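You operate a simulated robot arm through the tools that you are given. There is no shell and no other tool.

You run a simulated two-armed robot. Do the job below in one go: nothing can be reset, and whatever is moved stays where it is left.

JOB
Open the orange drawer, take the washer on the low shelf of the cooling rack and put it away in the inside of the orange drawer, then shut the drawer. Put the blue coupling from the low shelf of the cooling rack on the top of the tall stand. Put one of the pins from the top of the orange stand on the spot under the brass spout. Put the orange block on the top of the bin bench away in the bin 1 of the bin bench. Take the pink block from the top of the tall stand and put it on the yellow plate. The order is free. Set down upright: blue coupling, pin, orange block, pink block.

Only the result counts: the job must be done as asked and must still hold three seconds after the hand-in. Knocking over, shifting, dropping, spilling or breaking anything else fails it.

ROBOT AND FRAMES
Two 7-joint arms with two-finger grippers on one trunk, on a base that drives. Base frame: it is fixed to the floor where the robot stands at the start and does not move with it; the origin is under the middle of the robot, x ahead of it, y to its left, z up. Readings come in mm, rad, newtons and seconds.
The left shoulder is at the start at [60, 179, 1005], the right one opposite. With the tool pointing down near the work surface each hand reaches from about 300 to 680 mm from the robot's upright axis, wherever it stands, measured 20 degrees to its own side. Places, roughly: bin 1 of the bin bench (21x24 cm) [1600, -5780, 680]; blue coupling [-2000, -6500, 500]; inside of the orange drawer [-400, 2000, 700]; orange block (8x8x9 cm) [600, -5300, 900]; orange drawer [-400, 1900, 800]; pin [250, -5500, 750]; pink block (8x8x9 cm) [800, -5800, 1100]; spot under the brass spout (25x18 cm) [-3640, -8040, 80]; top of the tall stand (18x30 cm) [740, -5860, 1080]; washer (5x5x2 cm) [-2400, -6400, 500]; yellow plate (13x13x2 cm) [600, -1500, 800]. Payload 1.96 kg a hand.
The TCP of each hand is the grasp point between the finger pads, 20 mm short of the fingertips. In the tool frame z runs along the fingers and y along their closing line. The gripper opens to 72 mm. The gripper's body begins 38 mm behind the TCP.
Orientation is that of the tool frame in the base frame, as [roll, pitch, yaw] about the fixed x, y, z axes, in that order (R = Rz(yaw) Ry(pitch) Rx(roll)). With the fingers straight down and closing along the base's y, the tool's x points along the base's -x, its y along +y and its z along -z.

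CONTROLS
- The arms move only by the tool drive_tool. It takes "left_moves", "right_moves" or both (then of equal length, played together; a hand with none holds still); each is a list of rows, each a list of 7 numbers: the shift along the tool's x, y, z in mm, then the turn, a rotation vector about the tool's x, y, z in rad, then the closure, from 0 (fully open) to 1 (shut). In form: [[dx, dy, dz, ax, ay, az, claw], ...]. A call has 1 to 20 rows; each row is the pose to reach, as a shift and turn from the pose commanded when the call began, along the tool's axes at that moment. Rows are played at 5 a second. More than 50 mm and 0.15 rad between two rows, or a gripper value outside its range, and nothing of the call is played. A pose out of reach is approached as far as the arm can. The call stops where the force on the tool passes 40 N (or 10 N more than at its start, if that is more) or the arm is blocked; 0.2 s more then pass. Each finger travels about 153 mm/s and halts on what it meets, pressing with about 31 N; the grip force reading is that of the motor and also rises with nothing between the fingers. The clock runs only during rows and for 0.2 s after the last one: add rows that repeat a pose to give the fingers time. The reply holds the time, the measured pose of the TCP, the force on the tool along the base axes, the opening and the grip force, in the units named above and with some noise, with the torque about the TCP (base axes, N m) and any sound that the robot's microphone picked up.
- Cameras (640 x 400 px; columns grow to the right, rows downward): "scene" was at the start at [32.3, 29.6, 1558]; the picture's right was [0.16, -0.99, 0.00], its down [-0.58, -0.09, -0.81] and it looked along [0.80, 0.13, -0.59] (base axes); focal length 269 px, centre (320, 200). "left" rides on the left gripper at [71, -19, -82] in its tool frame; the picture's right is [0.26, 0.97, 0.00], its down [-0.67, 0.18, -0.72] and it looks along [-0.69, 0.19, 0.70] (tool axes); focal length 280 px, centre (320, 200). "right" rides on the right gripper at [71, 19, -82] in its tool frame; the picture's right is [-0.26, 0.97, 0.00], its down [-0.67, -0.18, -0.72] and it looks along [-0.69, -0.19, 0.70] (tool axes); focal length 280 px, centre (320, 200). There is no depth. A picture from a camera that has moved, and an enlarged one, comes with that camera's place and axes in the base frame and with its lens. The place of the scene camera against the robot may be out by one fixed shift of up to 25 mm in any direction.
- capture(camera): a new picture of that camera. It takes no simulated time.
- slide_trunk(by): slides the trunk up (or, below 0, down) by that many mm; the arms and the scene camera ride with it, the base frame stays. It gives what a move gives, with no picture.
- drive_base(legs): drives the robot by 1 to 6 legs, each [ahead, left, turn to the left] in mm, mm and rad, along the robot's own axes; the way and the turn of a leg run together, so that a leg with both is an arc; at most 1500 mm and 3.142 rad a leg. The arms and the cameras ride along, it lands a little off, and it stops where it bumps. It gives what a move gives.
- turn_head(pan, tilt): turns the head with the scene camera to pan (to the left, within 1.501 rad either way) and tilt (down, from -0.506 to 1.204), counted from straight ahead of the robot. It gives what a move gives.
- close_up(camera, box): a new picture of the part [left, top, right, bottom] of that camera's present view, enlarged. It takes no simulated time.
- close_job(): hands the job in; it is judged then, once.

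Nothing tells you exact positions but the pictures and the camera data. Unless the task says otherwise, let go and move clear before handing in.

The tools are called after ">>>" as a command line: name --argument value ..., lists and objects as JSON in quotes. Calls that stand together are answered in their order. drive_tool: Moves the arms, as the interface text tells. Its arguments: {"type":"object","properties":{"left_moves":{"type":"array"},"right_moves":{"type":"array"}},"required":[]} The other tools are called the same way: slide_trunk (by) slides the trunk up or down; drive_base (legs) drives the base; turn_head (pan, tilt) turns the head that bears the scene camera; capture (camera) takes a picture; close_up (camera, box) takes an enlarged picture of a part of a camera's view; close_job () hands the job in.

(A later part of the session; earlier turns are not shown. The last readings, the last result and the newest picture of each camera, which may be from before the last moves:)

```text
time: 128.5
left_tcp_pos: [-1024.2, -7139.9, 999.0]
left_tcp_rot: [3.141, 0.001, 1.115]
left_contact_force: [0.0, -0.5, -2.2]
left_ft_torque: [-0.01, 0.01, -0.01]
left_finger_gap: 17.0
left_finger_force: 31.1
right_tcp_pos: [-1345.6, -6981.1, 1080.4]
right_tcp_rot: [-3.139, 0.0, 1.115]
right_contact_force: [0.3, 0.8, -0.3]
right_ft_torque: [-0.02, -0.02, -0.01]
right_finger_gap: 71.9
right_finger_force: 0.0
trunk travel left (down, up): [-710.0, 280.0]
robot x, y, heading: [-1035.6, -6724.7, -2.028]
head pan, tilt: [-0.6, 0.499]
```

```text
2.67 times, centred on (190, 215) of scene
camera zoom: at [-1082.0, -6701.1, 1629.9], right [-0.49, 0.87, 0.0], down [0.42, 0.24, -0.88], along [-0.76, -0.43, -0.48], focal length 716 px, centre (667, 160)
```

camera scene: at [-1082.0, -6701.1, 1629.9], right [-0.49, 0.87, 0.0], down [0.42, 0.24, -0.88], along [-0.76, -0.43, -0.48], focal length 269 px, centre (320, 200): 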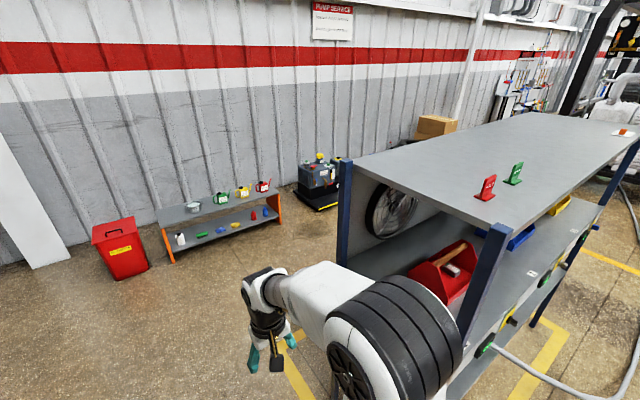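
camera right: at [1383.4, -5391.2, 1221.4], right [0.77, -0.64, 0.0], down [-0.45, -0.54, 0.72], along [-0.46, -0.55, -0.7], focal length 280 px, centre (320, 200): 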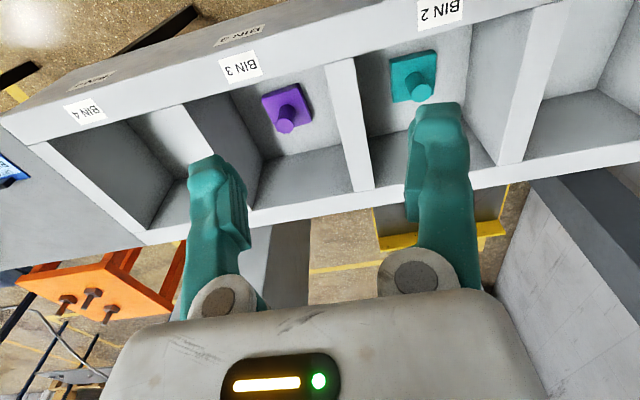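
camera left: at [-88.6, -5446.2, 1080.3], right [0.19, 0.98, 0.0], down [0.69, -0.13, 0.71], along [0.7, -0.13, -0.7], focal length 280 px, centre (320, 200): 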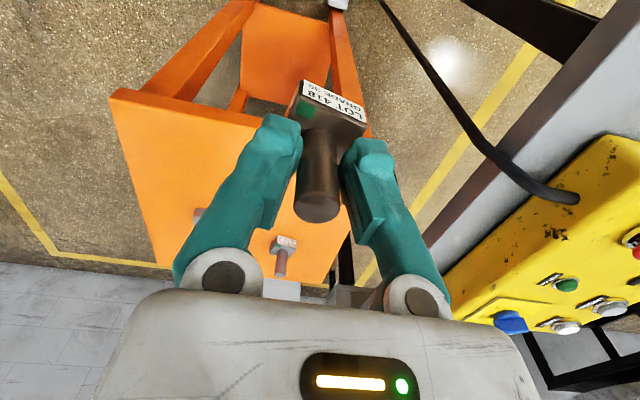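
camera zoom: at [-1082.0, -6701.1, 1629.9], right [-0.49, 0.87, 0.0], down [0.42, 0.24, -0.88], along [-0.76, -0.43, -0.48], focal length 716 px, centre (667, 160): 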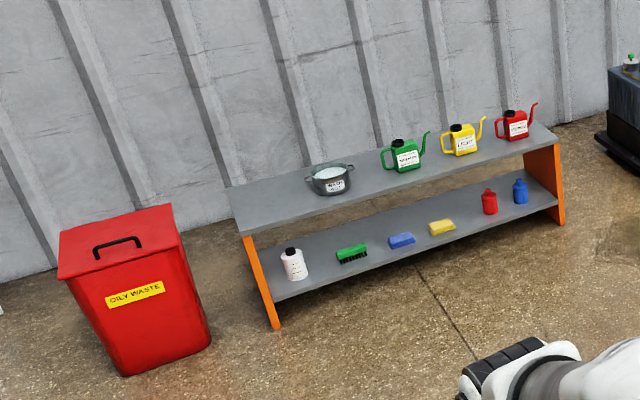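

The brass-spouted pump unit stands on a low black plate near the wall behind the rack. I'll drive past the rack's left end and then sideways behind it to see the plate.

>>> drive_base --legs '[[1280, 0, 0.03], [0, -900, 0]]'

>>> turn_head --pan -0.5 --tilt 0.6

>>> capture --camera "scene"

```text
time: 139.3
left_tcp_pos: [-2397.1, -7927.5, 999.2]
left_tcp_rot: [-3.141, 0.0, 1.136]
left_contact_force: [0.5, 0.2, -2.7]
left_ft_torque: [0.01, -0.03, 0.02]
left_finger_gap: 16.9
left_finger_force: 30.9
right_tcp_pos: [-2722.4, -7776.7, 1079.2]
right_tcp_rot: [-3.14, 0.0, 1.137]
right_contact_force: [0.6, -0.4, 0.4]
right_ft_torque: [-0.03, 0.03, 0.0]
right_finger_gap: 71.9
right_finger_force: 0.1
trunk travel left (down, up): [-710.0, 280.0]
robot x, y, heading: [-2419.5, -7519.0, -2.008]
head pan, tilt: [-0.6, 0.499]
```

```text
time: 140.0
left_tcp_pos: [-2397.3, -7928.0, 998.8]
left_tcp_rot: [-3.141, 0.0, 1.136]
left_contact_force: [0.2, -0.4, -2.9]
left_ft_torque: [0.0, -0.03, 0.01]
left_finger_gap: 17.0
left_finger_force: 30.5
right_tcp_pos: [-2721.7, -7777.0, 1079.9]
right_tcp_rot: [3.141, 0.0, 1.138]
right_contact_force: [0.6, 0.3, -0.5]
right_ft_torque: [0.0, 0.01, 0.0]
right_finger_gap: 72.2
right_finger_force: 0.0
trunk travel left (down, up): [-710.0, 280.0]
robot x, y, heading: [-2414.8, -7512.4, -2.007]
head pan, tilt: [-0.499, 0.6]
```

```text
taken
camera scene: at [-2457.2, -7497.5, 1620.8], right [-0.6, 0.8, 0.0], down [0.45, 0.34, -0.83], along [-0.66, -0.49, -0.56], focal length 269 px, centre (320, 200)
```

scene: 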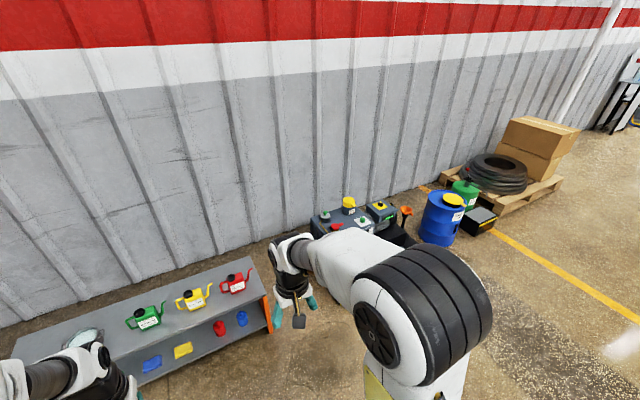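

>>> drive_base --legs '[[0, -1000, 0]]'

>>> turn_head --pan 0.1 --tilt 0.7

>>> capture --camera "scene"

>>> close_up --camera "scene" --box '[240, 80, 440, 240]'

```text
time: 145.2
left_tcp_pos: [-3303.7, -7505.1, 999.3]
left_tcp_rot: [3.14, -0.001, 1.128]
left_contact_force: [-0.2, -0.4, -2.3]
left_ft_torque: [0.03, 0.01, -0.01]
left_finger_gap: 16.4
left_finger_force: 31.0
right_tcp_pos: [-3627.4, -7349.8, 1080.3]
right_tcp_rot: [-3.141, 0.0, 1.13]
right_contact_force: [-0.1, -0.3, 0.3]
right_ft_torque: [-0.03, 0.02, 0.02]
right_finger_gap: 72.0
right_finger_force: 0.0
trunk travel left (down, up): [-710.0, 280.0]
robot x, y, heading: [-3318.4, -7093.4, -2.013]
head pan, tilt: [-0.499, 0.6]
```

```text
time: 146.2
left_tcp_pos: [-3304.3, -7505.4, 999.5]
left_tcp_rot: [-3.14, 0.0, 1.129]
left_contact_force: [-1.0, -0.6, -2.0]
left_ft_torque: [-0.02, -0.06, -0.02]
left_finger_gap: 16.8
left_finger_force: 30.9
right_tcp_pos: [-3628.3, -7351.2, 1079.3]
right_tcp_rot: [-3.139, 0.001, 1.129]
right_contact_force: [-0.3, 0.4, 0.1]
right_ft_torque: [0.04, -0.02, 0.02]
right_finger_gap: 72.0
right_finger_force: 0.0
trunk travel left (down, up): [-710.0, 280.0]
robot x, y, heading: [-3321.0, -7087.9, -2.014]
head pan, tilt: [0.099, 0.7]
```

```text
taken
camera scene: at [-3317.6, -7101.8, 1612.2], right [-0.94, 0.34, 0.0], down [0.22, 0.61, -0.76], along [-0.26, -0.72, -0.64], focal length 269 px, centre (320, 200)
```

scene: 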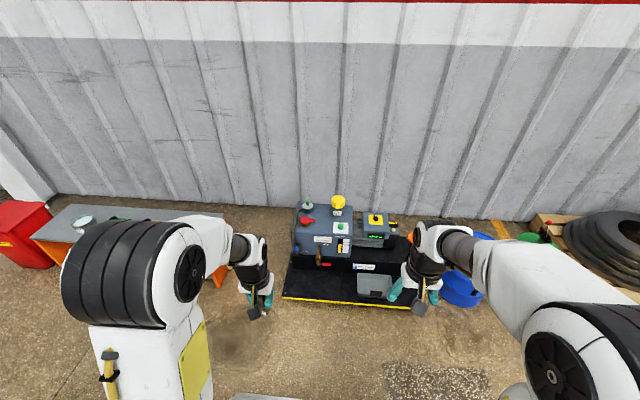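

```text
2.50 times, centred on (340, 160) of scene
camera zoom: at [-3317.6, -7101.8, 1612.2], right [-0.94, 0.34, 0.0], down [0.22, 0.61, -0.76], along [-0.26, -0.72, -0.64], focal length 672 px, centre (270, 300)
```

zoom: 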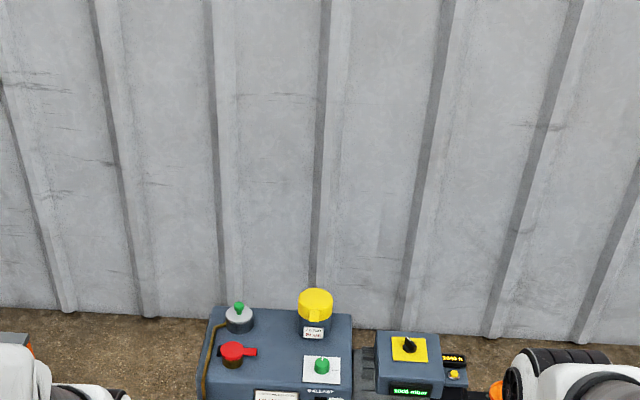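

>>> close_up --camera "scene" --box '[250, 190, 450, 320]'

>>> capture --camera "right"

>>> capture --camera "left"

```text
3.08 times, centred on (350, 255) of scene
camera zoom: at [-3317.6, -7101.8, 1612.2], right [-0.94, 0.34, 0.0], down [0.22, 0.61, -0.76], along [-0.26, -0.72, -0.64], focal length 827 px, centre (228, 31)
```

zoom: 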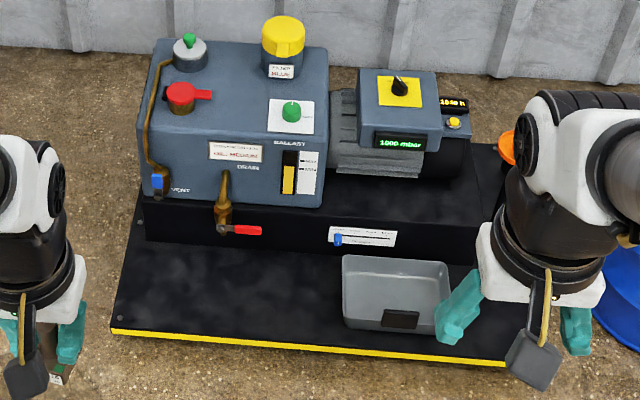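

```text
taken
camera right: at [-3579.6, -7296.1, 1161.6], right [0.76, -0.65, 0.0], down [-0.45, -0.53, 0.72], along [-0.47, -0.54, -0.7], focal length 280 px, centre (320, 200)
```

right: 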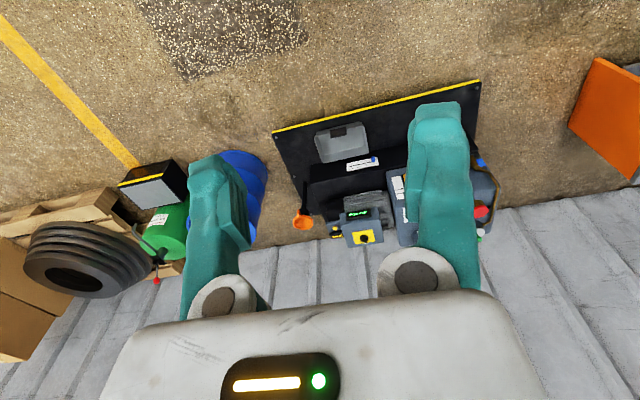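

```text
taken
camera left: at [-3290.8, -7432.9, 1080.5], right [0.98, -0.18, 0.0], down [-0.12, -0.69, 0.71], along [-0.13, -0.7, -0.7], focal length 280 px, centre (320, 200)
```

left: 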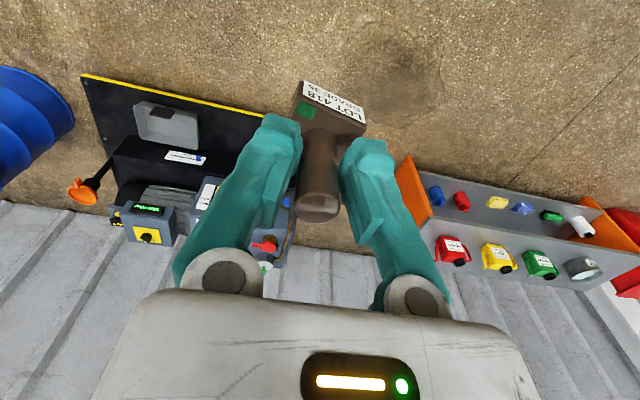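

The spot under the brass "DRAIN" spout is on the black plate's front area near [-3640, -8040], left of the grey drip tray. I'll lower the trunk so the hand can reach that low, then drive up to the plate.

>>> slide_trunk --by -600

>>> capture --camera "left"

>>> capture --camera "right"

>>> capture --camera "scene"

```text
refused: -600 is not a number from -400 to 400
```

```text
taken
camera left: at [-3290.8, -7432.9, 1080.5], right [0.98, -0.18, 0.0], down [-0.12, -0.69, 0.71], along [-0.13, -0.7, -0.7], focal length 280 px, centre (320, 200)
```

left: 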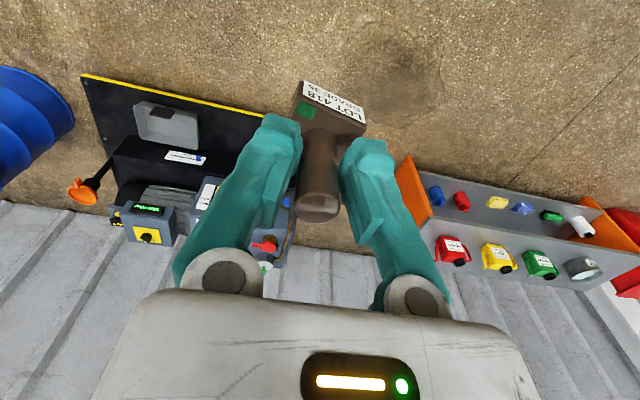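

```text
taken
camera right: at [-3579.6, -7296.1, 1161.6], right [0.76, -0.65, 0.0], down [-0.45, -0.53, 0.72], along [-0.47, -0.54, -0.7], focal length 280 px, centre (320, 200)
```

right: 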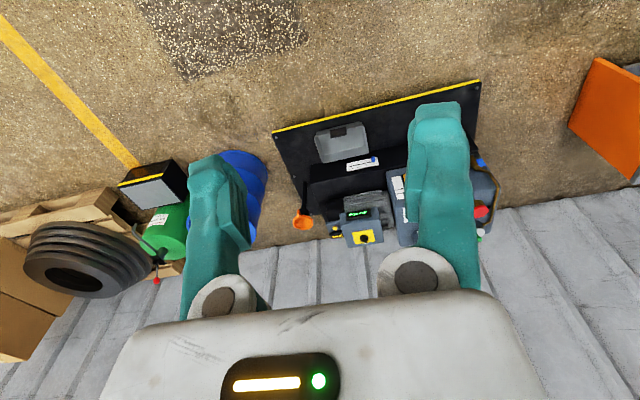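

```text
taken
camera scene: at [-3317.6, -7101.8, 1612.2], right [-0.94, 0.34, 0.0], down [0.22, 0.61, -0.76], along [-0.26, -0.72, -0.64], focal length 269 px, centre (320, 200)
```

scene: 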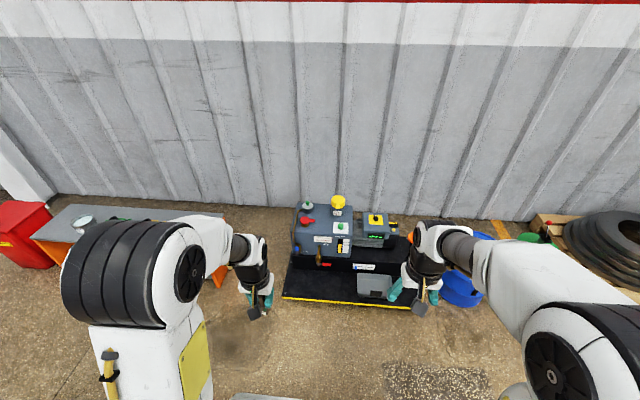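

>>> slide_trunk --by -400

>>> slide_trunk --by -200

>>> turn_head --pan 0.0 --tilt 0.5

>>> capture --camera "scene"

>>> capture --camera "right"

```text
time: 150.0
left_tcp_pos: [-3304.5, -7504.7, 600.4]
left_tcp_rot: [3.141, -0.001, 1.127]
left_contact_force: [-0.1, -0.1, -2.3]
left_ft_torque: [0.0, -0.01, 0.01]
left_finger_gap: 16.8
left_finger_force: 31.2
right_tcp_pos: [-3626.1, -7350.8, 680.4]
right_tcp_rot: [-3.14, 0.001, 1.131]
right_contact_force: [0.9, 0.1, -0.9]
right_ft_torque: [-0.01, -0.01, -0.04]
right_finger_gap: 71.8
right_finger_force: 0.1
trunk travel left (down, up): [-310.0, 680.0]
robot x, y, heading: [-3319.4, -7090.0, -2.014]
head pan, tilt: [0.099, 0.7]
```

```text
time: 152.2
left_tcp_pos: [-3303.5, -7505.8, 399.6]
left_tcp_rot: [-3.141, 0.0, 1.128]
left_contact_force: [0.5, -0.1, -3.1]
left_ft_torque: [0.01, 0.0, 0.02]
left_finger_gap: 17.0
left_finger_force: 31.2
right_tcp_pos: [-3627.3, -7351.1, 479.4]
right_tcp_rot: [-3.141, -0.001, 1.129]
right_contact_force: [-0.3, 0.3, -0.2]
right_ft_torque: [0.0, 0.01, -0.01]
right_finger_gap: 71.8
right_finger_force: 0.0
trunk travel left (down, up): [-110.0, 880.0]
robot x, y, heading: [-3321.5, -7092.1, -2.013]
head pan, tilt: [0.099, 0.7]
```

```text
time: 152.9
left_tcp_pos: [-3304.4, -7505.2, 400.0]
left_tcp_rot: [-3.141, 0.0, 1.127]
left_contact_force: [-0.8, 0.2, -3.7]
left_ft_torque: [0.03, -0.01, -0.02]
left_finger_gap: 16.8
left_finger_force: 31.2
right_tcp_pos: [-3627.2, -7350.8, 481.0]
right_tcp_rot: [-3.139, -0.002, 1.128]
right_contact_force: [-0.5, -0.4, -0.2]
right_ft_torque: [0.02, -0.01, 0.01]
right_finger_gap: 71.8
right_finger_force: 0.2
trunk travel left (down, up): [-110.0, 880.0]
robot x, y, heading: [-3322.0, -7091.9, -2.019]
head pan, tilt: [0.0, 0.499]
```

```text
taken
camera scene: at [-3327.9, -7103.9, 1029.8], right [-0.9, 0.43, 0.0], down [0.21, 0.43, -0.88], along [-0.38, -0.79, -0.48], focal length 269 px, centre (320, 200)
```

scene: 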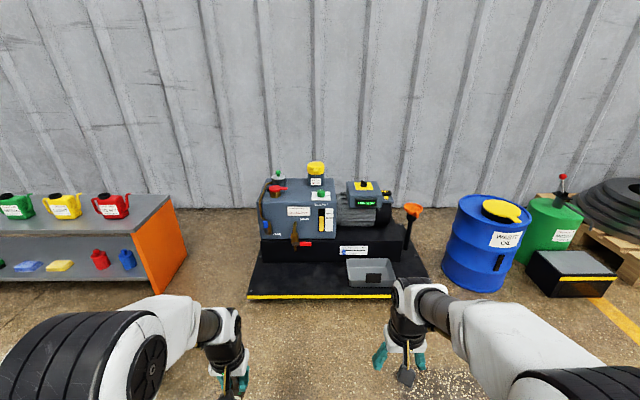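

```text
taken
camera right: at [-3579.5, -7296.0, 561.6], right [0.76, -0.65, 0.0], down [-0.45, -0.53, 0.72], along [-0.47, -0.54, -0.7], focal length 280 px, centre (320, 200)
```

right: 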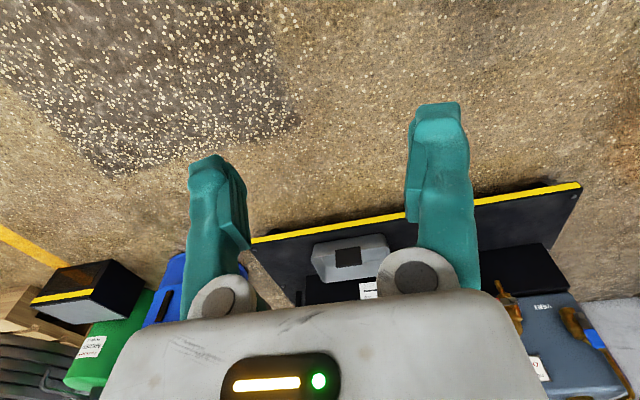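

>>> close_up --camera "scene" --box '[230, 160, 440, 310]'

```text
2.67 times, centred on (335, 235) of scene
camera zoom: at [-3327.9, -7103.9, 1029.8], right [-0.9, 0.43, 0.0], down [0.21, 0.43, -0.88], along [-0.38, -0.79, -0.48], focal length 716 px, centre (280, 107)
```

zoom: 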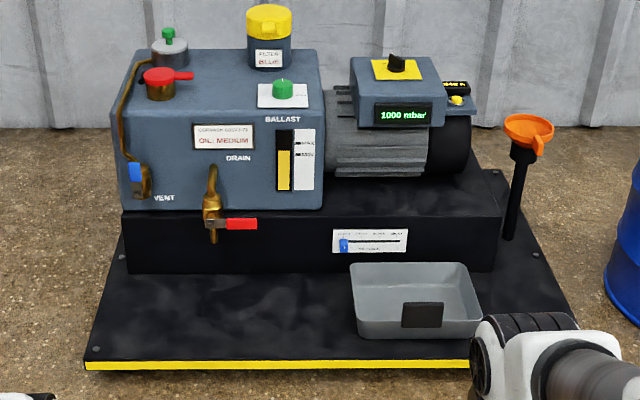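

The spout tip triangulates to about [-3658, -8078, 214]; I'll set the pin roughly 30 mm in front of the spot's centre so that the wrist stays clear of the tap. Driving up now.

>>> drive_base --legs '[[390, -70, 0]]'

>>> capture --camera "left"

>>> capture --camera "right"

>>> turn_head --pan 0.1 --tilt 0.8

>>> capture --camera "scene"

```text
time: 155.4
left_tcp_pos: [-3534.1, -7829.0, 399.7]
left_tcp_rot: [3.141, 0.0, 1.128]
left_contact_force: [-0.4, -0.2, -1.9]
left_ft_torque: [-0.01, 0.03, -0.03]
left_finger_gap: 16.6
left_finger_force: 31.1
right_tcp_pos: [-3857.4, -7675.4, 480.1]
right_tcp_rot: [-3.14, 0.001, 1.127]
right_contact_force: [-0.7, 0.1, 0.5]
right_ft_torque: [0.03, -0.01, 0.01]
right_finger_gap: 72.1
right_finger_force: 0.0
trunk travel left (down, up): [-110.0, 880.0]
robot x, y, heading: [-3549.5, -7414.8, -2.016]
head pan, tilt: [0.0, 0.499]
```

```text
taken
camera left: at [-3520.8, -7757.0, 480.5], right [0.98, -0.18, 0.0], down [-0.12, -0.69, 0.71], along [-0.13, -0.7, -0.7], focal length 280 px, centre (320, 200)
```

left: 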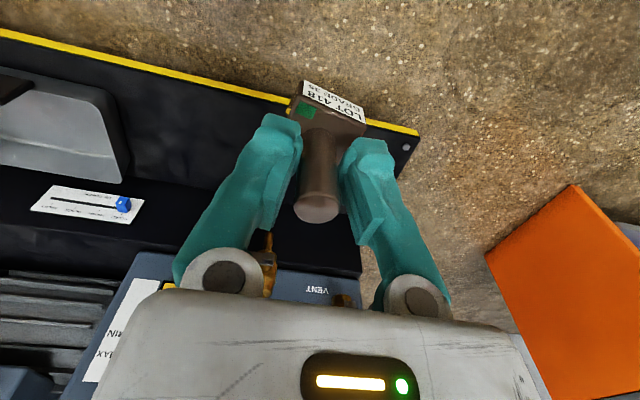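

```text
taken
camera right: at [-3809.4, -7619.8, 561.6], right [0.76, -0.65, 0.0], down [-0.45, -0.53, 0.72], along [-0.47, -0.54, -0.7], focal length 280 px, centre (320, 200)
```

right: 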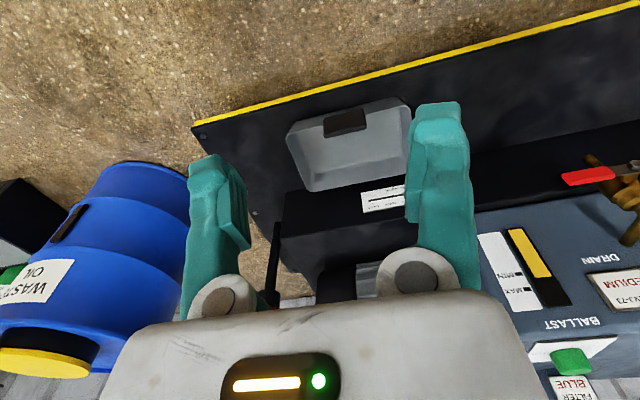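

```text
time: 156.2
left_tcp_pos: [-3533.3, -7828.8, 398.9]
left_tcp_rot: [3.14, 0.0, 1.127]
left_contact_force: [-0.7, -0.1, -2.1]
left_ft_torque: [0.02, 0.02, 0.01]
left_finger_gap: 17.0
left_finger_force: 31.1
right_tcp_pos: [-3856.0, -7674.7, 479.1]
right_tcp_rot: [-3.14, 0.0, 1.127]
right_contact_force: [-0.3, 0.9, 0.0]
right_ft_torque: [-0.03, 0.02, 0.01]
right_finger_gap: 71.8
right_finger_force: 0.1
trunk travel left (down, up): [-110.0, 880.0]
robot x, y, heading: [-3549.2, -7415.5, -2.017]
head pan, tilt: [0.099, 0.799]
```

```text
taken
camera scene: at [-3545.7, -7421.9, 1004.0], right [-0.94, 0.34, 0.0], down [0.24, 0.67, -0.7], along [-0.24, -0.66, -0.72], focal length 269 px, centre (320, 200)
```

scene: 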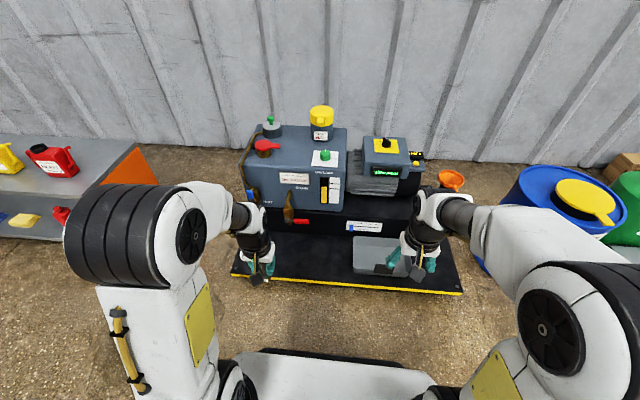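

The wrist view agrees: the plate's front edge is 127 mm and the spout tip 283 mm ahead of the hand. I'll move the pin over a point 207 mm ahead while lowering it partway.

>>> drive_tool --left_moves '[[-34, -1, 25, 0, 0, 0, 1], [-69, -2, 50, 0, 0, 0, 1], [-104, -3, 75, 0, 0, 0, 1], [-138, -4, 100, 0, 0, 0, 1], [-172, -5, 125, 0, 0, 0, 1], [-205, -6, 150, 0, 0, 0, 1], [-205, -6, 150, 0, 0, 0, 1]]'

>>> capture --camera "left"

>>> close_up --camera "scene" --box '[220, 140, 400, 300]'

>>> capture --camera "right"

```text
time: 157.8
left_tcp_pos: [-3628.8, -8010.3, 249.0]
left_tcp_rot: [-3.141, -0.003, 1.125]
left_contact_force: [-0.8, 1.1, -2.6]
left_ft_torque: [0.02, 0.01, 0.03]
left_finger_gap: 16.7
left_finger_force: 30.7
right_tcp_pos: [-3856.6, -7675.3, 480.4]
right_tcp_rot: [-3.14, -0.001, 1.129]
right_contact_force: [-0.7, 1.0, 0.5]
right_ft_torque: [-0.02, 0.02, 0.04]
right_finger_gap: 72.2
right_finger_force: 0.1
trunk travel left (down, up): [-110.0, 880.0]
robot x, y, heading: [-3548.3, -7413.9, -2.013]
head pan, tilt: [0.099, 0.799]
```

```text
taken
camera left: at [-3616.1, -7939.1, 330.5], right [0.98, -0.18, 0.0], down [-0.13, -0.69, 0.71], along [-0.13, -0.7, -0.7], focal length 280 px, centre (320, 200)
```

left: 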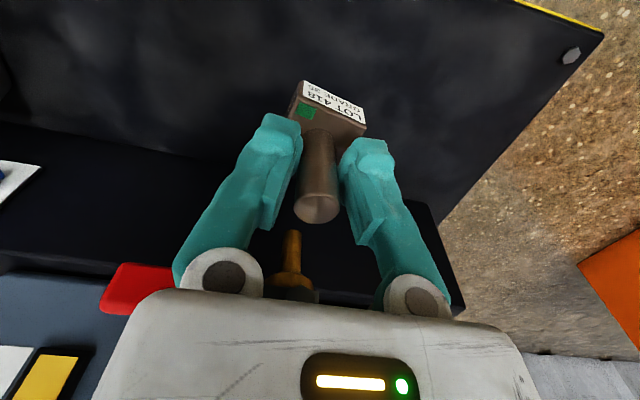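

```text
2.50 times, centred on (310, 220) of scene
camera zoom: at [-3545.8, -7422.1, 1003.9], right [-0.94, 0.34, 0.0], down [0.24, 0.68, -0.7], along [-0.24, -0.66, -0.72], focal length 672 px, centre (345, 150)
```

zoom: 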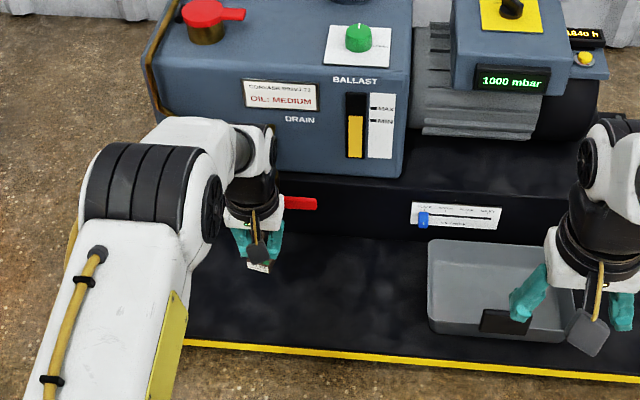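

```text
taken
camera right: at [-3809.4, -7620.0, 561.5], right [0.76, -0.65, 0.0], down [-0.45, -0.53, 0.72], along [-0.47, -0.54, -0.7], focal length 280 px, centre (320, 200)
```

right: 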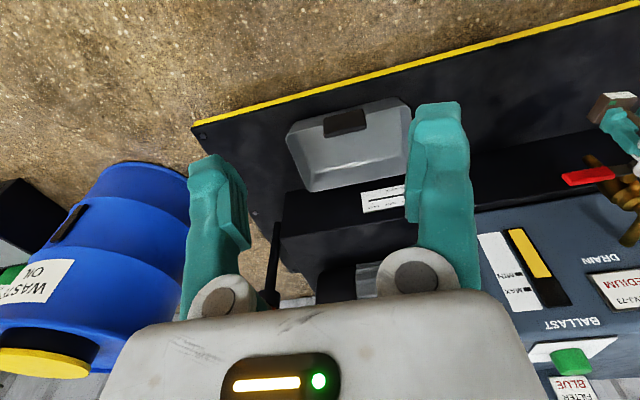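

>>> drive_tool --left_moves '[[0, 0, 35, 0, 0, 0, 1], [0, 0, 70, 0, 0, 0, 1], [0, 0, 95, 0, 0, 0, 1], [0, 0, 105, 0, 0, 0, 1], [0, 0, 105, 0, 0, 0, 1]]'

>>> capture --camera "left"

>>> close_up --camera "scene" --box '[220, 180, 340, 290]'

```text
time: 159.0
left_tcp_pos: [-3626.2, -8010.9, 144.9]
left_tcp_rot: [-3.141, -0.002, 1.128]
left_contact_force: [0.4, -0.1, -3.3]
left_ft_torque: [-0.01, 0.03, -0.01]
left_finger_gap: 17.2
left_finger_force: 30.8
right_tcp_pos: [-3856.8, -7674.7, 480.6]
right_tcp_rot: [-3.14, 0.001, 1.129]
right_contact_force: [0.2, -1.4, 0.6]
right_ft_torque: [0.03, 0.02, -0.01]
right_finger_gap: 72.0
right_finger_force: 0.0
trunk travel left (down, up): [-110.0, 880.0]
robot x, y, heading: [-3550.3, -7414.5, -2.009]
head pan, tilt: [0.099, 0.799]
```

```text
taken
camera left: at [-3613.5, -7939.2, 225.5], right [0.98, -0.18, 0.0], down [-0.12, -0.69, 0.71], along [-0.13, -0.7, -0.7], focal length 280 px, centre (320, 200)
```

left: 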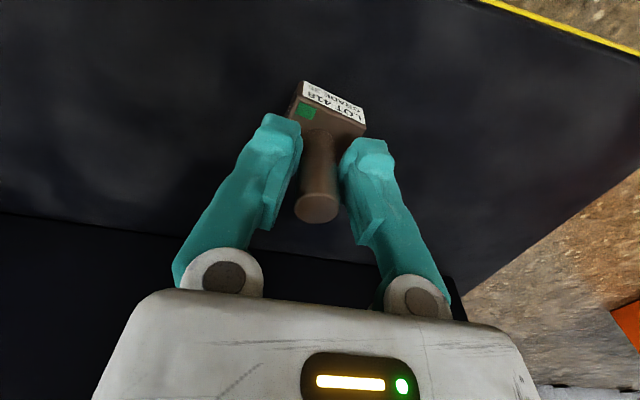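

```text
3.64 times, centred on (280, 235) of scene
camera zoom: at [-3545.8, -7422.0, 1003.9], right [-0.94, 0.34, 0.0], down [0.24, 0.68, -0.7], along [-0.24, -0.66, -0.72], focal length 977 px, centre (466, 73)
```

zoom: 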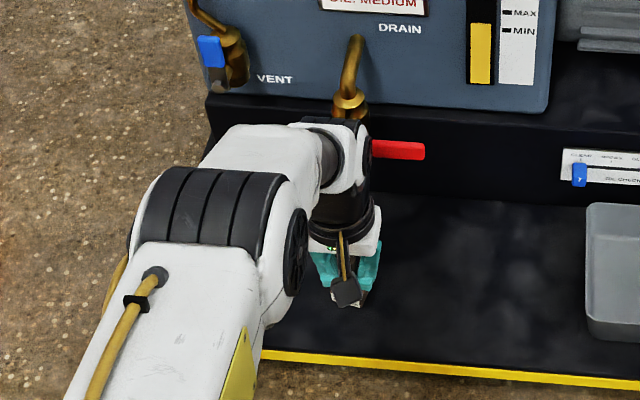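

>>> drive_tool --left_moves '[[0, 0, 4, 0, 0, 0, 1], [0, 0, 8, 0, 0, 0, 1], [0, 0, 11, 0, 0, 0, 1], [0, 0, 14, 0, 0, 0, 1], [0, 0, 14, 0, 0, 0, 1]]'

```text
time: 160.2
left_tcp_pos: [-3627.2, -8010.5, 130.6]
left_tcp_rot: [3.141, -0.001, 1.127]
left_contact_force: [-0.6, 2.0, 3.3]
left_ft_torque: [-0.05, 0.08, -0.03]
left_finger_gap: 16.8
left_finger_force: 30.6
right_tcp_pos: [-3856.6, -7674.4, 480.2]
right_tcp_rot: [-3.141, 0.001, 1.127]
right_contact_force: [0.2, 0.3, -0.5]
right_ft_torque: [0.01, 0.0, -0.03]
right_finger_gap: 71.8
right_finger_force: 0.1
trunk travel left (down, up): [-110.0, 880.0]
robot x, y, heading: [-3548.2, -7412.4, -2.009]
head pan, tilt: [0.099, 0.799]
```

The pin has just touched the plate (force went from -3 to +3 N). I'll press 1 mm more, open and rise.

>>> drive_tool --left_moves '[[0, 0, 1, 0, 0, 0, 1], [0, 0, 1, 0, 0, 0, 0.7], [0, 0, 1, 0, 0, 0, 0.5], [0, 0, 1, 0, 0, 0, 0.25], [0, 0, 1, 0, 0, 0, 0], [0, 0, 1, 0, 0, 0, 0], [0, 0, -20, 0, 0, 0, 0], [0, 0, -60, 0, 0, 0, 0], [0, 0, -100, 0, 0, 0, 0], [0, 0, -140, 0, 0, 0, 0], [0, 0, -140, 0, 0, 0, 0]]'

>>> capture --camera "left"

>>> close_up --camera "scene" --box '[220, 180, 340, 290]'

```text
time: 162.6
left_tcp_pos: [-3625.5, -8012.8, 270.7]
left_tcp_rot: [-3.141, -0.001, 1.127]
left_contact_force: [0.3, 0.3, -0.7]
left_ft_torque: [-0.01, 0.05, -0.02]
left_finger_gap: 72.1
left_finger_force: 0.0
right_tcp_pos: [-3856.9, -7674.8, 480.3]
right_tcp_rot: [-3.139, 0.0, 1.128]
right_contact_force: [-0.2, 0.0, -0.1]
right_ft_torque: [0.0, 0.01, 0.01]
right_finger_gap: 71.8
right_finger_force: 0.0
trunk travel left (down, up): [-110.0, 880.0]
robot x, y, heading: [-3550.1, -7415.9, -2.018]
head pan, tilt: [0.099, 0.799]
```

```text
taken
camera left: at [-3613.5, -7941.2, 352.1], right [0.98, -0.18, 0.0], down [-0.12, -0.69, 0.71], along [-0.13, -0.7, -0.7], focal length 280 px, centre (320, 200)
```

left: 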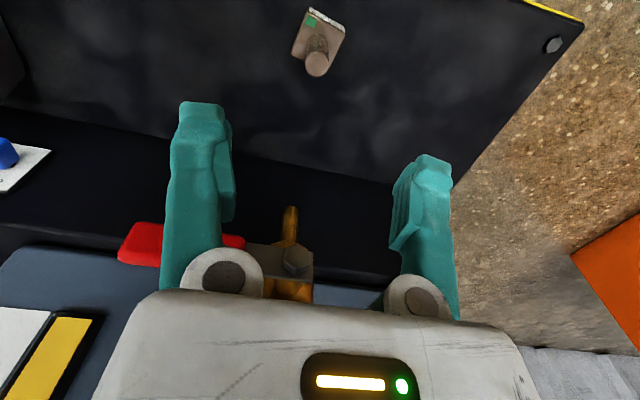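

```text
3.64 times, centred on (280, 235) of scene
camera zoom: at [-3545.7, -7421.6, 1003.9], right [-0.94, 0.34, 0.0], down [0.24, 0.67, -0.7], along [-0.24, -0.66, -0.72], focal length 977 px, centre (466, 73)
```

zoom: 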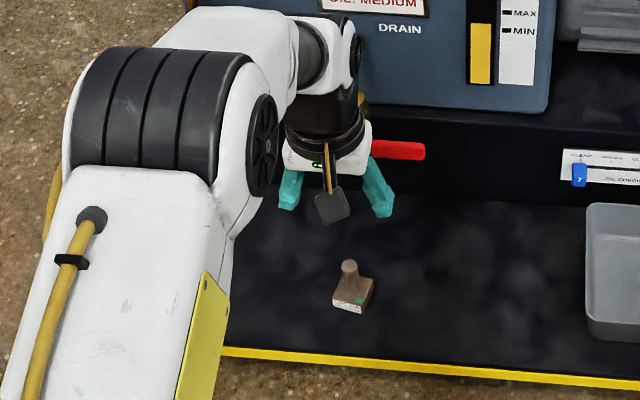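

The pin stands upright on the plate in front of the spout. I'll retract the hand, back the base away and raise the trunk for the rack.

>>> drive_tool --left_moves '[[40, 0, -10, 0, 0, 0, 0], [80, 0, -20, 0, 0, 0, 0], [120, 0, -40, 0, 0, 0, 0], [160, 0, -60, 0, 0, 0, 0], [200, 0, -80, 0, 0, 0, 0], [200, 0, -80, 0, 0, 0, 0]]'

>>> drive_base --legs '[[-400, 0, 0]]'

>>> slide_trunk --by 400

>>> turn_head --pan -1.5 --tilt 0.5

>>> capture --camera "scene"

```text
time: 164.0
left_tcp_pos: [-3540.3, -7832.2, 350.1]
left_tcp_rot: [-3.14, 0.0, 1.125]
left_contact_force: [0.4, 0.3, -0.2]
left_ft_torque: [0.0, 0.03, -0.05]
left_finger_gap: 72.0
left_finger_force: 0.0
right_tcp_pos: [-3857.2, -7675.0, 480.6]
right_tcp_rot: [-3.14, 0.001, 1.129]
right_contact_force: [-0.3, 0.3, 0.3]
right_ft_torque: [0.0, 0.0, -0.05]
right_finger_gap: 72.0
right_finger_force: 0.0
trunk travel left (down, up): [-110.0, 880.0]
robot x, y, heading: [-3553.9, -7417.8, -2.012]
head pan, tilt: [0.099, 0.799]
```

```text
time: 166.5
left_tcp_pos: [-3367.0, -7472.6, 351.1]
left_tcp_rot: [3.142, 0.0, 1.129]
left_contact_force: [0.0, 0.1, -0.3]
left_ft_torque: [0.01, -0.06, -0.01]
left_finger_gap: 71.9
left_finger_force: 0.0
right_tcp_pos: [-3686.2, -7315.1, 479.9]
right_tcp_rot: [-3.14, 0.0, 1.128]
right_contact_force: [-0.1, 0.5, -0.5]
right_ft_torque: [0.02, 0.0, 0.03]
right_finger_gap: 71.9
right_finger_force: 0.1
trunk travel left (down, up): [-110.0, 880.0]
robot x, y, heading: [-3380.7, -7054.5, -2.004]
head pan, tilt: [0.099, 0.799]
```

```text
time: 170.3
left_tcp_pos: [-3368.7, -7471.1, 750.5]
left_tcp_rot: [3.141, 0.0, 1.129]
left_contact_force: [0.2, -0.2, -0.2]
left_ft_torque: [0.01, -0.02, -0.01]
left_finger_gap: 71.9
left_finger_force: 0.0
right_tcp_pos: [-3685.9, -7314.0, 880.3]
right_tcp_rot: [-3.141, -0.001, 1.13]
right_contact_force: [-0.6, 0.1, -0.1]
right_ft_torque: [-0.01, -0.03, -0.01]
right_finger_gap: 72.0
right_finger_force: 0.0
trunk travel left (down, up): [-510.0, 480.0]
robot x, y, heading: [-3376.6, -7054.9, -2.014]
head pan, tilt: [0.099, 0.799]
```

```text
time: 172.0
left_tcp_pos: [-3367.3, -7472.2, 749.9]
left_tcp_rot: [3.141, 0.0, 1.13]
left_contact_force: [-0.3, 0.3, 0.5]
left_ft_torque: [0.0, 0.03, 0.01]
left_finger_gap: 72.1
left_finger_force: 0.1
right_tcp_pos: [-3685.7, -7315.8, 880.2]
right_tcp_rot: [-3.14, -0.001, 1.129]
right_contact_force: [0.8, -0.6, -0.9]
right_ft_torque: [-0.03, 0.0, -0.01]
right_finger_gap: 72.0
right_finger_force: 0.1
trunk travel left (down, up): [-510.0, 480.0]
robot x, y, heading: [-3376.5, -7056.1, -2.015]
head pan, tilt: [-1.499, 0.499]
```

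```text
taken
camera scene: at [-3432.7, -6952.8, 1429.9], right [0.36, 0.93, 0.0], down [0.45, -0.17, -0.88], along [-0.82, 0.32, -0.48], focal length 269 px, centre (320, 200)
```

scene: 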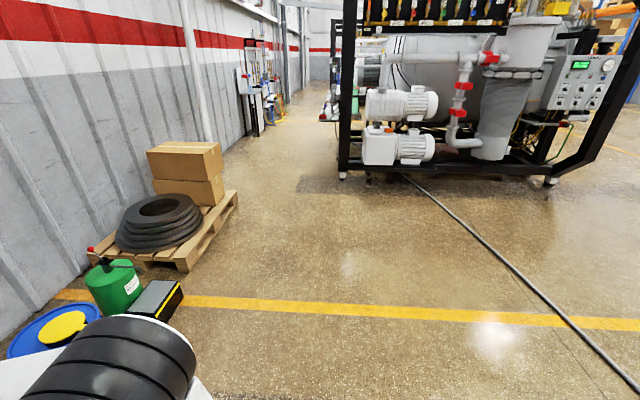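

The hose runs on the floor from the big machine near [-6050, -4740] to the coupling, crossing in front of the rack. The rack's low shelf looks open at the back, so I'll turn around and look at it from behind.

>>> drive_base --legs '[[0, 0, 3.14]]'

>>> turn_head --pan -0.2 --tilt 0.5

>>> capture --camera "scene"

>>> turn_head --pan 0.7 --tilt 0.4

>>> capture --camera "scene"

```text
time: 179.7
left_tcp_pos: [-3378.2, -6638.4, 749.9]
left_tcp_rot: [-3.141, 0.0, -2.043]
left_contact_force: [-0.9, 0.0, -0.1]
left_ft_torque: [0.01, 0.03, -0.03]
left_finger_gap: 72.2
left_finger_force: 0.1
right_tcp_pos: [-3065.3, -6805.7, 880.6]
right_tcp_rot: [-3.141, 0.001, -2.044]
right_contact_force: [0.3, 0.0, -0.3]
right_ft_torque: [0.0, -0.02, 0.02]
right_finger_gap: 72.0
right_finger_force: 0.0
trunk travel left (down, up): [-510.0, 480.0]
robot x, y, heading: [-3382.0, -7052.9, 1.103]
head pan, tilt: [-1.499, 0.499]
```

```text
time: 181.2
left_tcp_pos: [-3377.1, -6638.8, 750.7]
left_tcp_rot: [-3.14, 0.0, -2.043]
left_contact_force: [-0.6, -1.2, -0.8]
left_ft_torque: [-0.02, 0.0, -0.01]
left_finger_gap: 72.1
left_finger_force: 0.1
right_tcp_pos: [-3066.1, -6806.3, 880.4]
right_tcp_rot: [-3.14, 0.0, -2.042]
right_contact_force: [0.4, 0.1, 0.4]
right_ft_torque: [0.0, -0.02, -0.03]
right_finger_gap: 72.0
right_finger_force: 0.1
trunk travel left (down, up): [-510.0, 480.0]
robot x, y, heading: [-3382.1, -7056.9, 1.104]
head pan, tilt: [-0.201, 0.499]
```

```text
taken
camera scene: at [-3343.9, -7022.0, 1429.9], right [0.78, -0.62, 0.0], down [-0.3, -0.37, -0.88], along [0.55, 0.69, -0.48], focal length 269 px, centre (320, 200)
```

scene: 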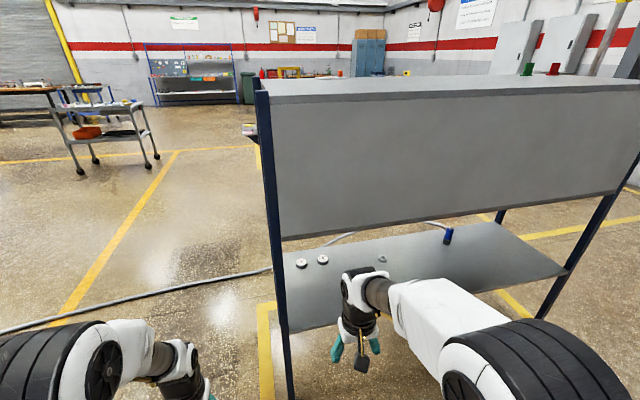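

```text
time: 182.3
left_tcp_pos: [-3378.0, -6639.1, 749.7]
left_tcp_rot: [-3.141, 0.001, -2.044]
left_contact_force: [-0.3, 0.0, -0.3]
left_ft_torque: [0.0, 0.01, -0.01]
left_finger_gap: 72.1
left_finger_force: 0.1
right_tcp_pos: [-3065.4, -6805.3, 879.7]
right_tcp_rot: [-3.14, 0.0, -2.042]
right_contact_force: [0.4, -1.2, -1.1]
right_ft_torque: [0.02, 0.0, -0.01]
right_finger_gap: 72.0
right_finger_force: 0.1
trunk travel left (down, up): [-510.0, 480.0]
robot x, y, heading: [-3380.9, -7055.2, 1.098]
head pan, tilt: [0.7, 0.4]
```

```text
taken
camera scene: at [-3421.5, -7002.8, 1439.0], right [0.97, 0.23, 0.0], down [0.09, -0.38, -0.92], along [-0.21, 0.9, -0.39], focal length 269 px, centre (320, 200)
```

scene: 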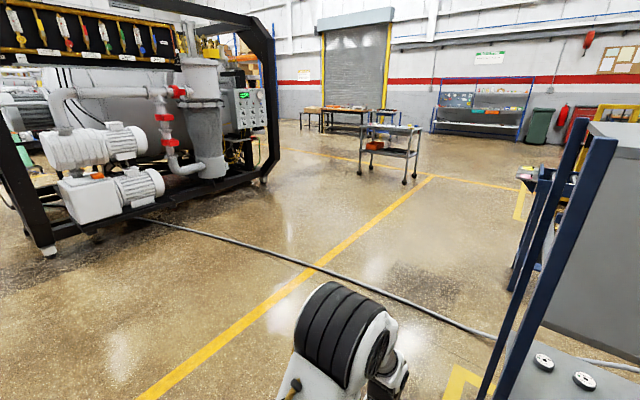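

From behind, the low shelf (top z≈515) is open below the back panel, so I can take the washer at about [-2435, -6390] from here with the left hand, away from the hose. I'll move sideways behind it, lower the trunk a bit and look.

>>> drive_base --legs '[[0, -770, 0.045]]'

>>> slide_trunk --by -150

>>> turn_head --pan 0.0 --tilt 0.6

>>> capture --camera "scene"

>>> capture --camera "left"

```text
time: 186.5
left_tcp_pos: [-2703.2, -6972.4, 750.0]
left_tcp_rot: [-3.141, 0.001, -1.986]
left_contact_force: [-0.7, 0.0, 0.5]
left_ft_torque: [0.03, 0.01, 0.0]
left_finger_gap: 72.1
left_finger_force: 0.0
right_tcp_pos: [-2382.7, -7119.9, 881.5]
right_tcp_rot: [3.141, 0.001, -1.986]
right_contact_force: [0.4, 0.1, 0.5]
right_ft_torque: [-0.03, -0.01, 0.01]
right_finger_gap: 72.0
right_finger_force: 0.0
trunk travel left (down, up): [-510.0, 480.0]
robot x, y, heading: [-2679.3, -7388.7, 1.155]
head pan, tilt: [0.7, 0.4]
```

```text
time: 188.3
left_tcp_pos: [-2703.7, -6971.1, 601.0]
left_tcp_rot: [3.14, 0.001, -1.986]
left_contact_force: [0.0, 0.2, -1.3]
left_ft_torque: [-0.01, -0.01, -0.01]
left_finger_gap: 72.3
left_finger_force: 0.1
right_tcp_pos: [-2381.1, -7119.1, 730.4]
right_tcp_rot: [-3.139, -0.001, -1.986]
right_contact_force: [-0.2, -0.4, -0.6]
right_ft_torque: [0.0, -0.01, -0.02]
right_finger_gap: 71.8
right_finger_force: 0.0
trunk travel left (down, up): [-360.0, 630.0]
robot x, y, heading: [-2680.1, -7386.6, 1.152]
head pan, tilt: [0.7, 0.4]
```

```text
time: 189.3
left_tcp_pos: [-2703.5, -6971.5, 599.8]
left_tcp_rot: [-3.141, 0.001, -1.984]
left_contact_force: [1.2, 0.3, 0.0]
left_ft_torque: [-0.01, 0.01, 0.0]
left_finger_gap: 72.1
left_finger_force: 0.0
right_tcp_pos: [-2382.3, -7120.5, 730.0]
right_tcp_rot: [-3.14, -0.001, -1.987]
right_contact_force: [-0.4, 0.0, 0.2]
right_ft_torque: [0.01, 0.01, 0.0]
right_finger_gap: 71.8
right_finger_force: 0.1
trunk travel left (down, up): [-360.0, 630.0]
robot x, y, heading: [-2681.1, -7386.0, 1.152]
head pan, tilt: [0.0, 0.6]
```

```text
taken
camera scene: at [-2663.9, -7345.4, 1270.8], right [0.92, -0.4, 0.0], down [-0.23, -0.52, -0.83], along [0.33, 0.76, -0.56], focal length 269 px, centre (320, 200)
```

scene: 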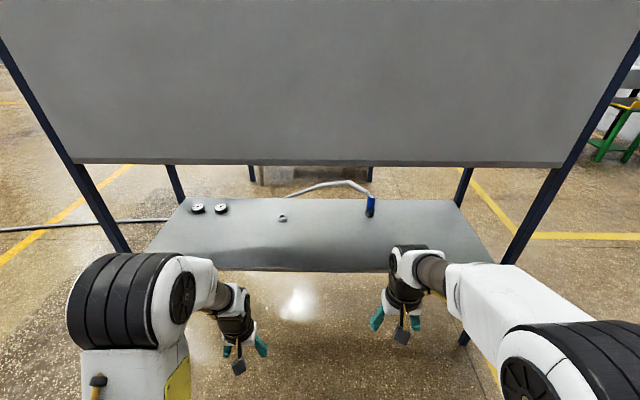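

```text
taken
camera left: at [-2714.2, -7044.8, 681.4], right [-0.99, 0.15, 0.0], down [0.11, 0.69, 0.72], along [0.11, 0.71, -0.7], focal length 280 px, centre (320, 200)
```

left: 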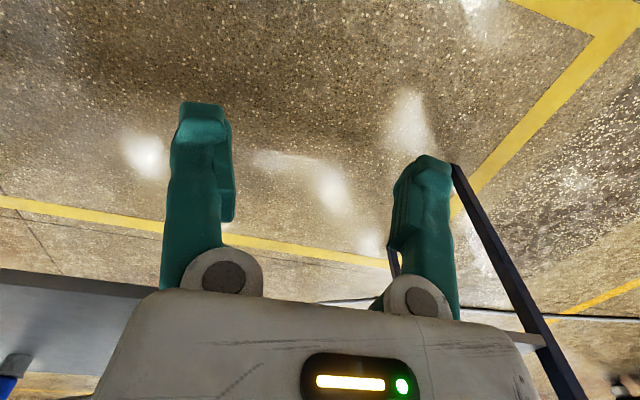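

>>> close_up --camera "scene" --box '[140, 150, 500, 280]'

>>> close_up --camera "scene" --box '[180, 165, 400, 255]'

```text
1.78 times, centred on (320, 215) of scene
camera zoom: at [-2663.9, -7345.4, 1270.8], right [0.92, -0.4, 0.0], down [-0.23, -0.52, -0.83], along [0.33, 0.76, -0.56], focal length 478 px, centre (320, 173)
```

zoom: 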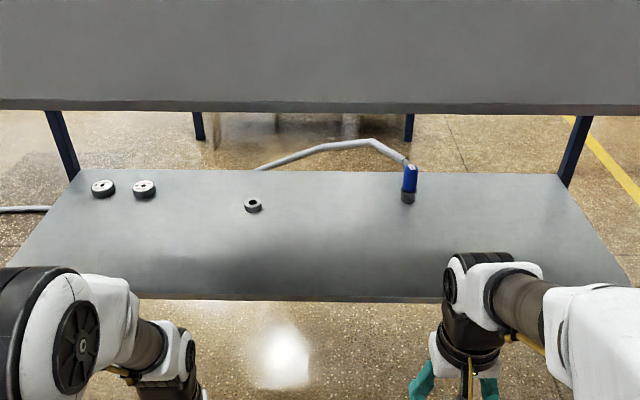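

```text
2.91 times, centred on (290, 210) of scene
camera zoom: at [-2663.9, -7345.4, 1270.8], right [0.92, -0.4, 0.0], down [-0.23, -0.52, -0.83], along [0.33, 0.76, -0.56], focal length 782 px, centre (407, 171)
```

zoom: 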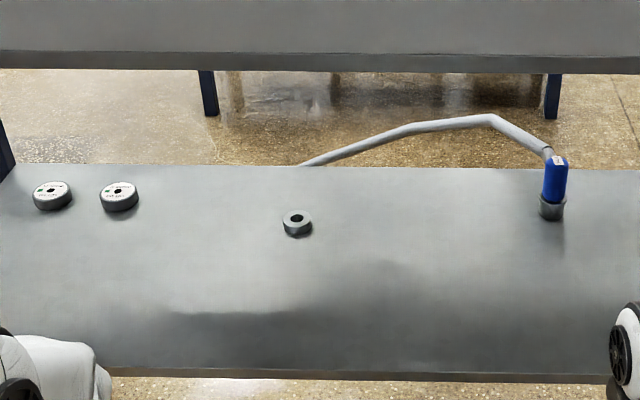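

The washer sits at about [-2424, -6383], some 297 mm in from the shelf's back edge; the gap up to the panel is about 410 mm. I'll tilt the left hand about 0.6 rad forward and extend it here in free space first.

>>> drive_tool --left_moves '[[-40, -2, 0, 0, -0.1, 0, 0], [-80, -4, 0, 0, -0.2, 0, 0], [-120, -6, 0, 0, -0.3, 0, 0], [-160, -8, 0, 0, -0.4, 0, 0], [-200, -10, 0, 0, -0.5, 0, 0], [-240, -12, 0, 0, -0.6, 0, 0], [-270, -14, 0, 0, -0.6, 0, 0], [-270, -14, 0, 0, -0.6, 0, 0]]'

>>> capture --camera "scene"

>>> capture --camera "left"

```text
time: 191.1
left_tcp_pos: [-2580.9, -6730.5, 601.1]
left_tcp_rot: [-3.14, 0.6, -1.986]
left_contact_force: [0.3, 0.0, 1.0]
left_ft_torque: [0.03, -0.02, -0.01]
left_finger_gap: 71.8
left_finger_force: 0.1
right_tcp_pos: [-2382.5, -7119.9, 730.0]
right_tcp_rot: [-3.14, 0.0, -1.987]
right_contact_force: [0.3, -0.2, 0.4]
right_ft_torque: [-0.05, 0.0, 0.02]
right_finger_gap: 71.8
right_finger_force: 0.1
trunk travel left (down, up): [-360.0, 630.0]
robot x, y, heading: [-2683.1, -7387.7, 1.158]
head pan, tilt: [0.0, 0.6]
```

```text
taken
camera scene: at [-2663.8, -7345.4, 1270.8], right [0.92, -0.4, 0.0], down [-0.23, -0.52, -0.83], along [0.33, 0.75, -0.56], focal length 269 px, centre (320, 200)
```

scene: 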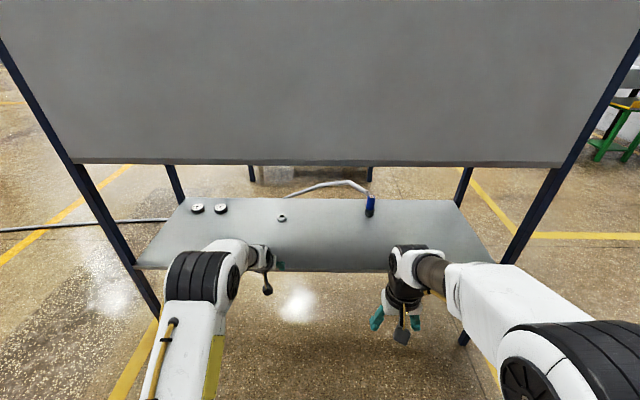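

```text
taken
camera left: at [-2605.3, -6834.4, 627.1], right [-0.97, 0.19, -0.15], down [-0.11, 0.21, 0.97], along [0.22, 0.96, -0.19], focal length 280 px, centre (320, 200)
```

left: 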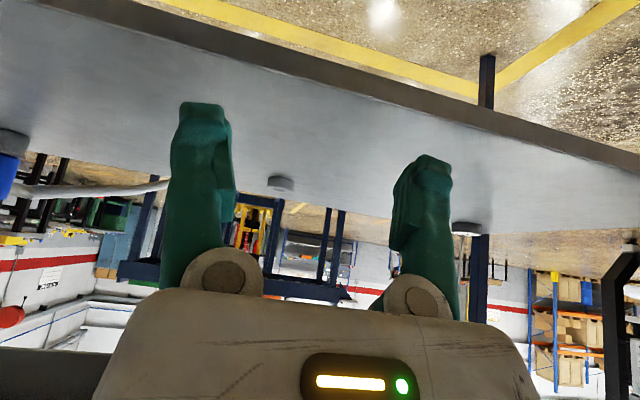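

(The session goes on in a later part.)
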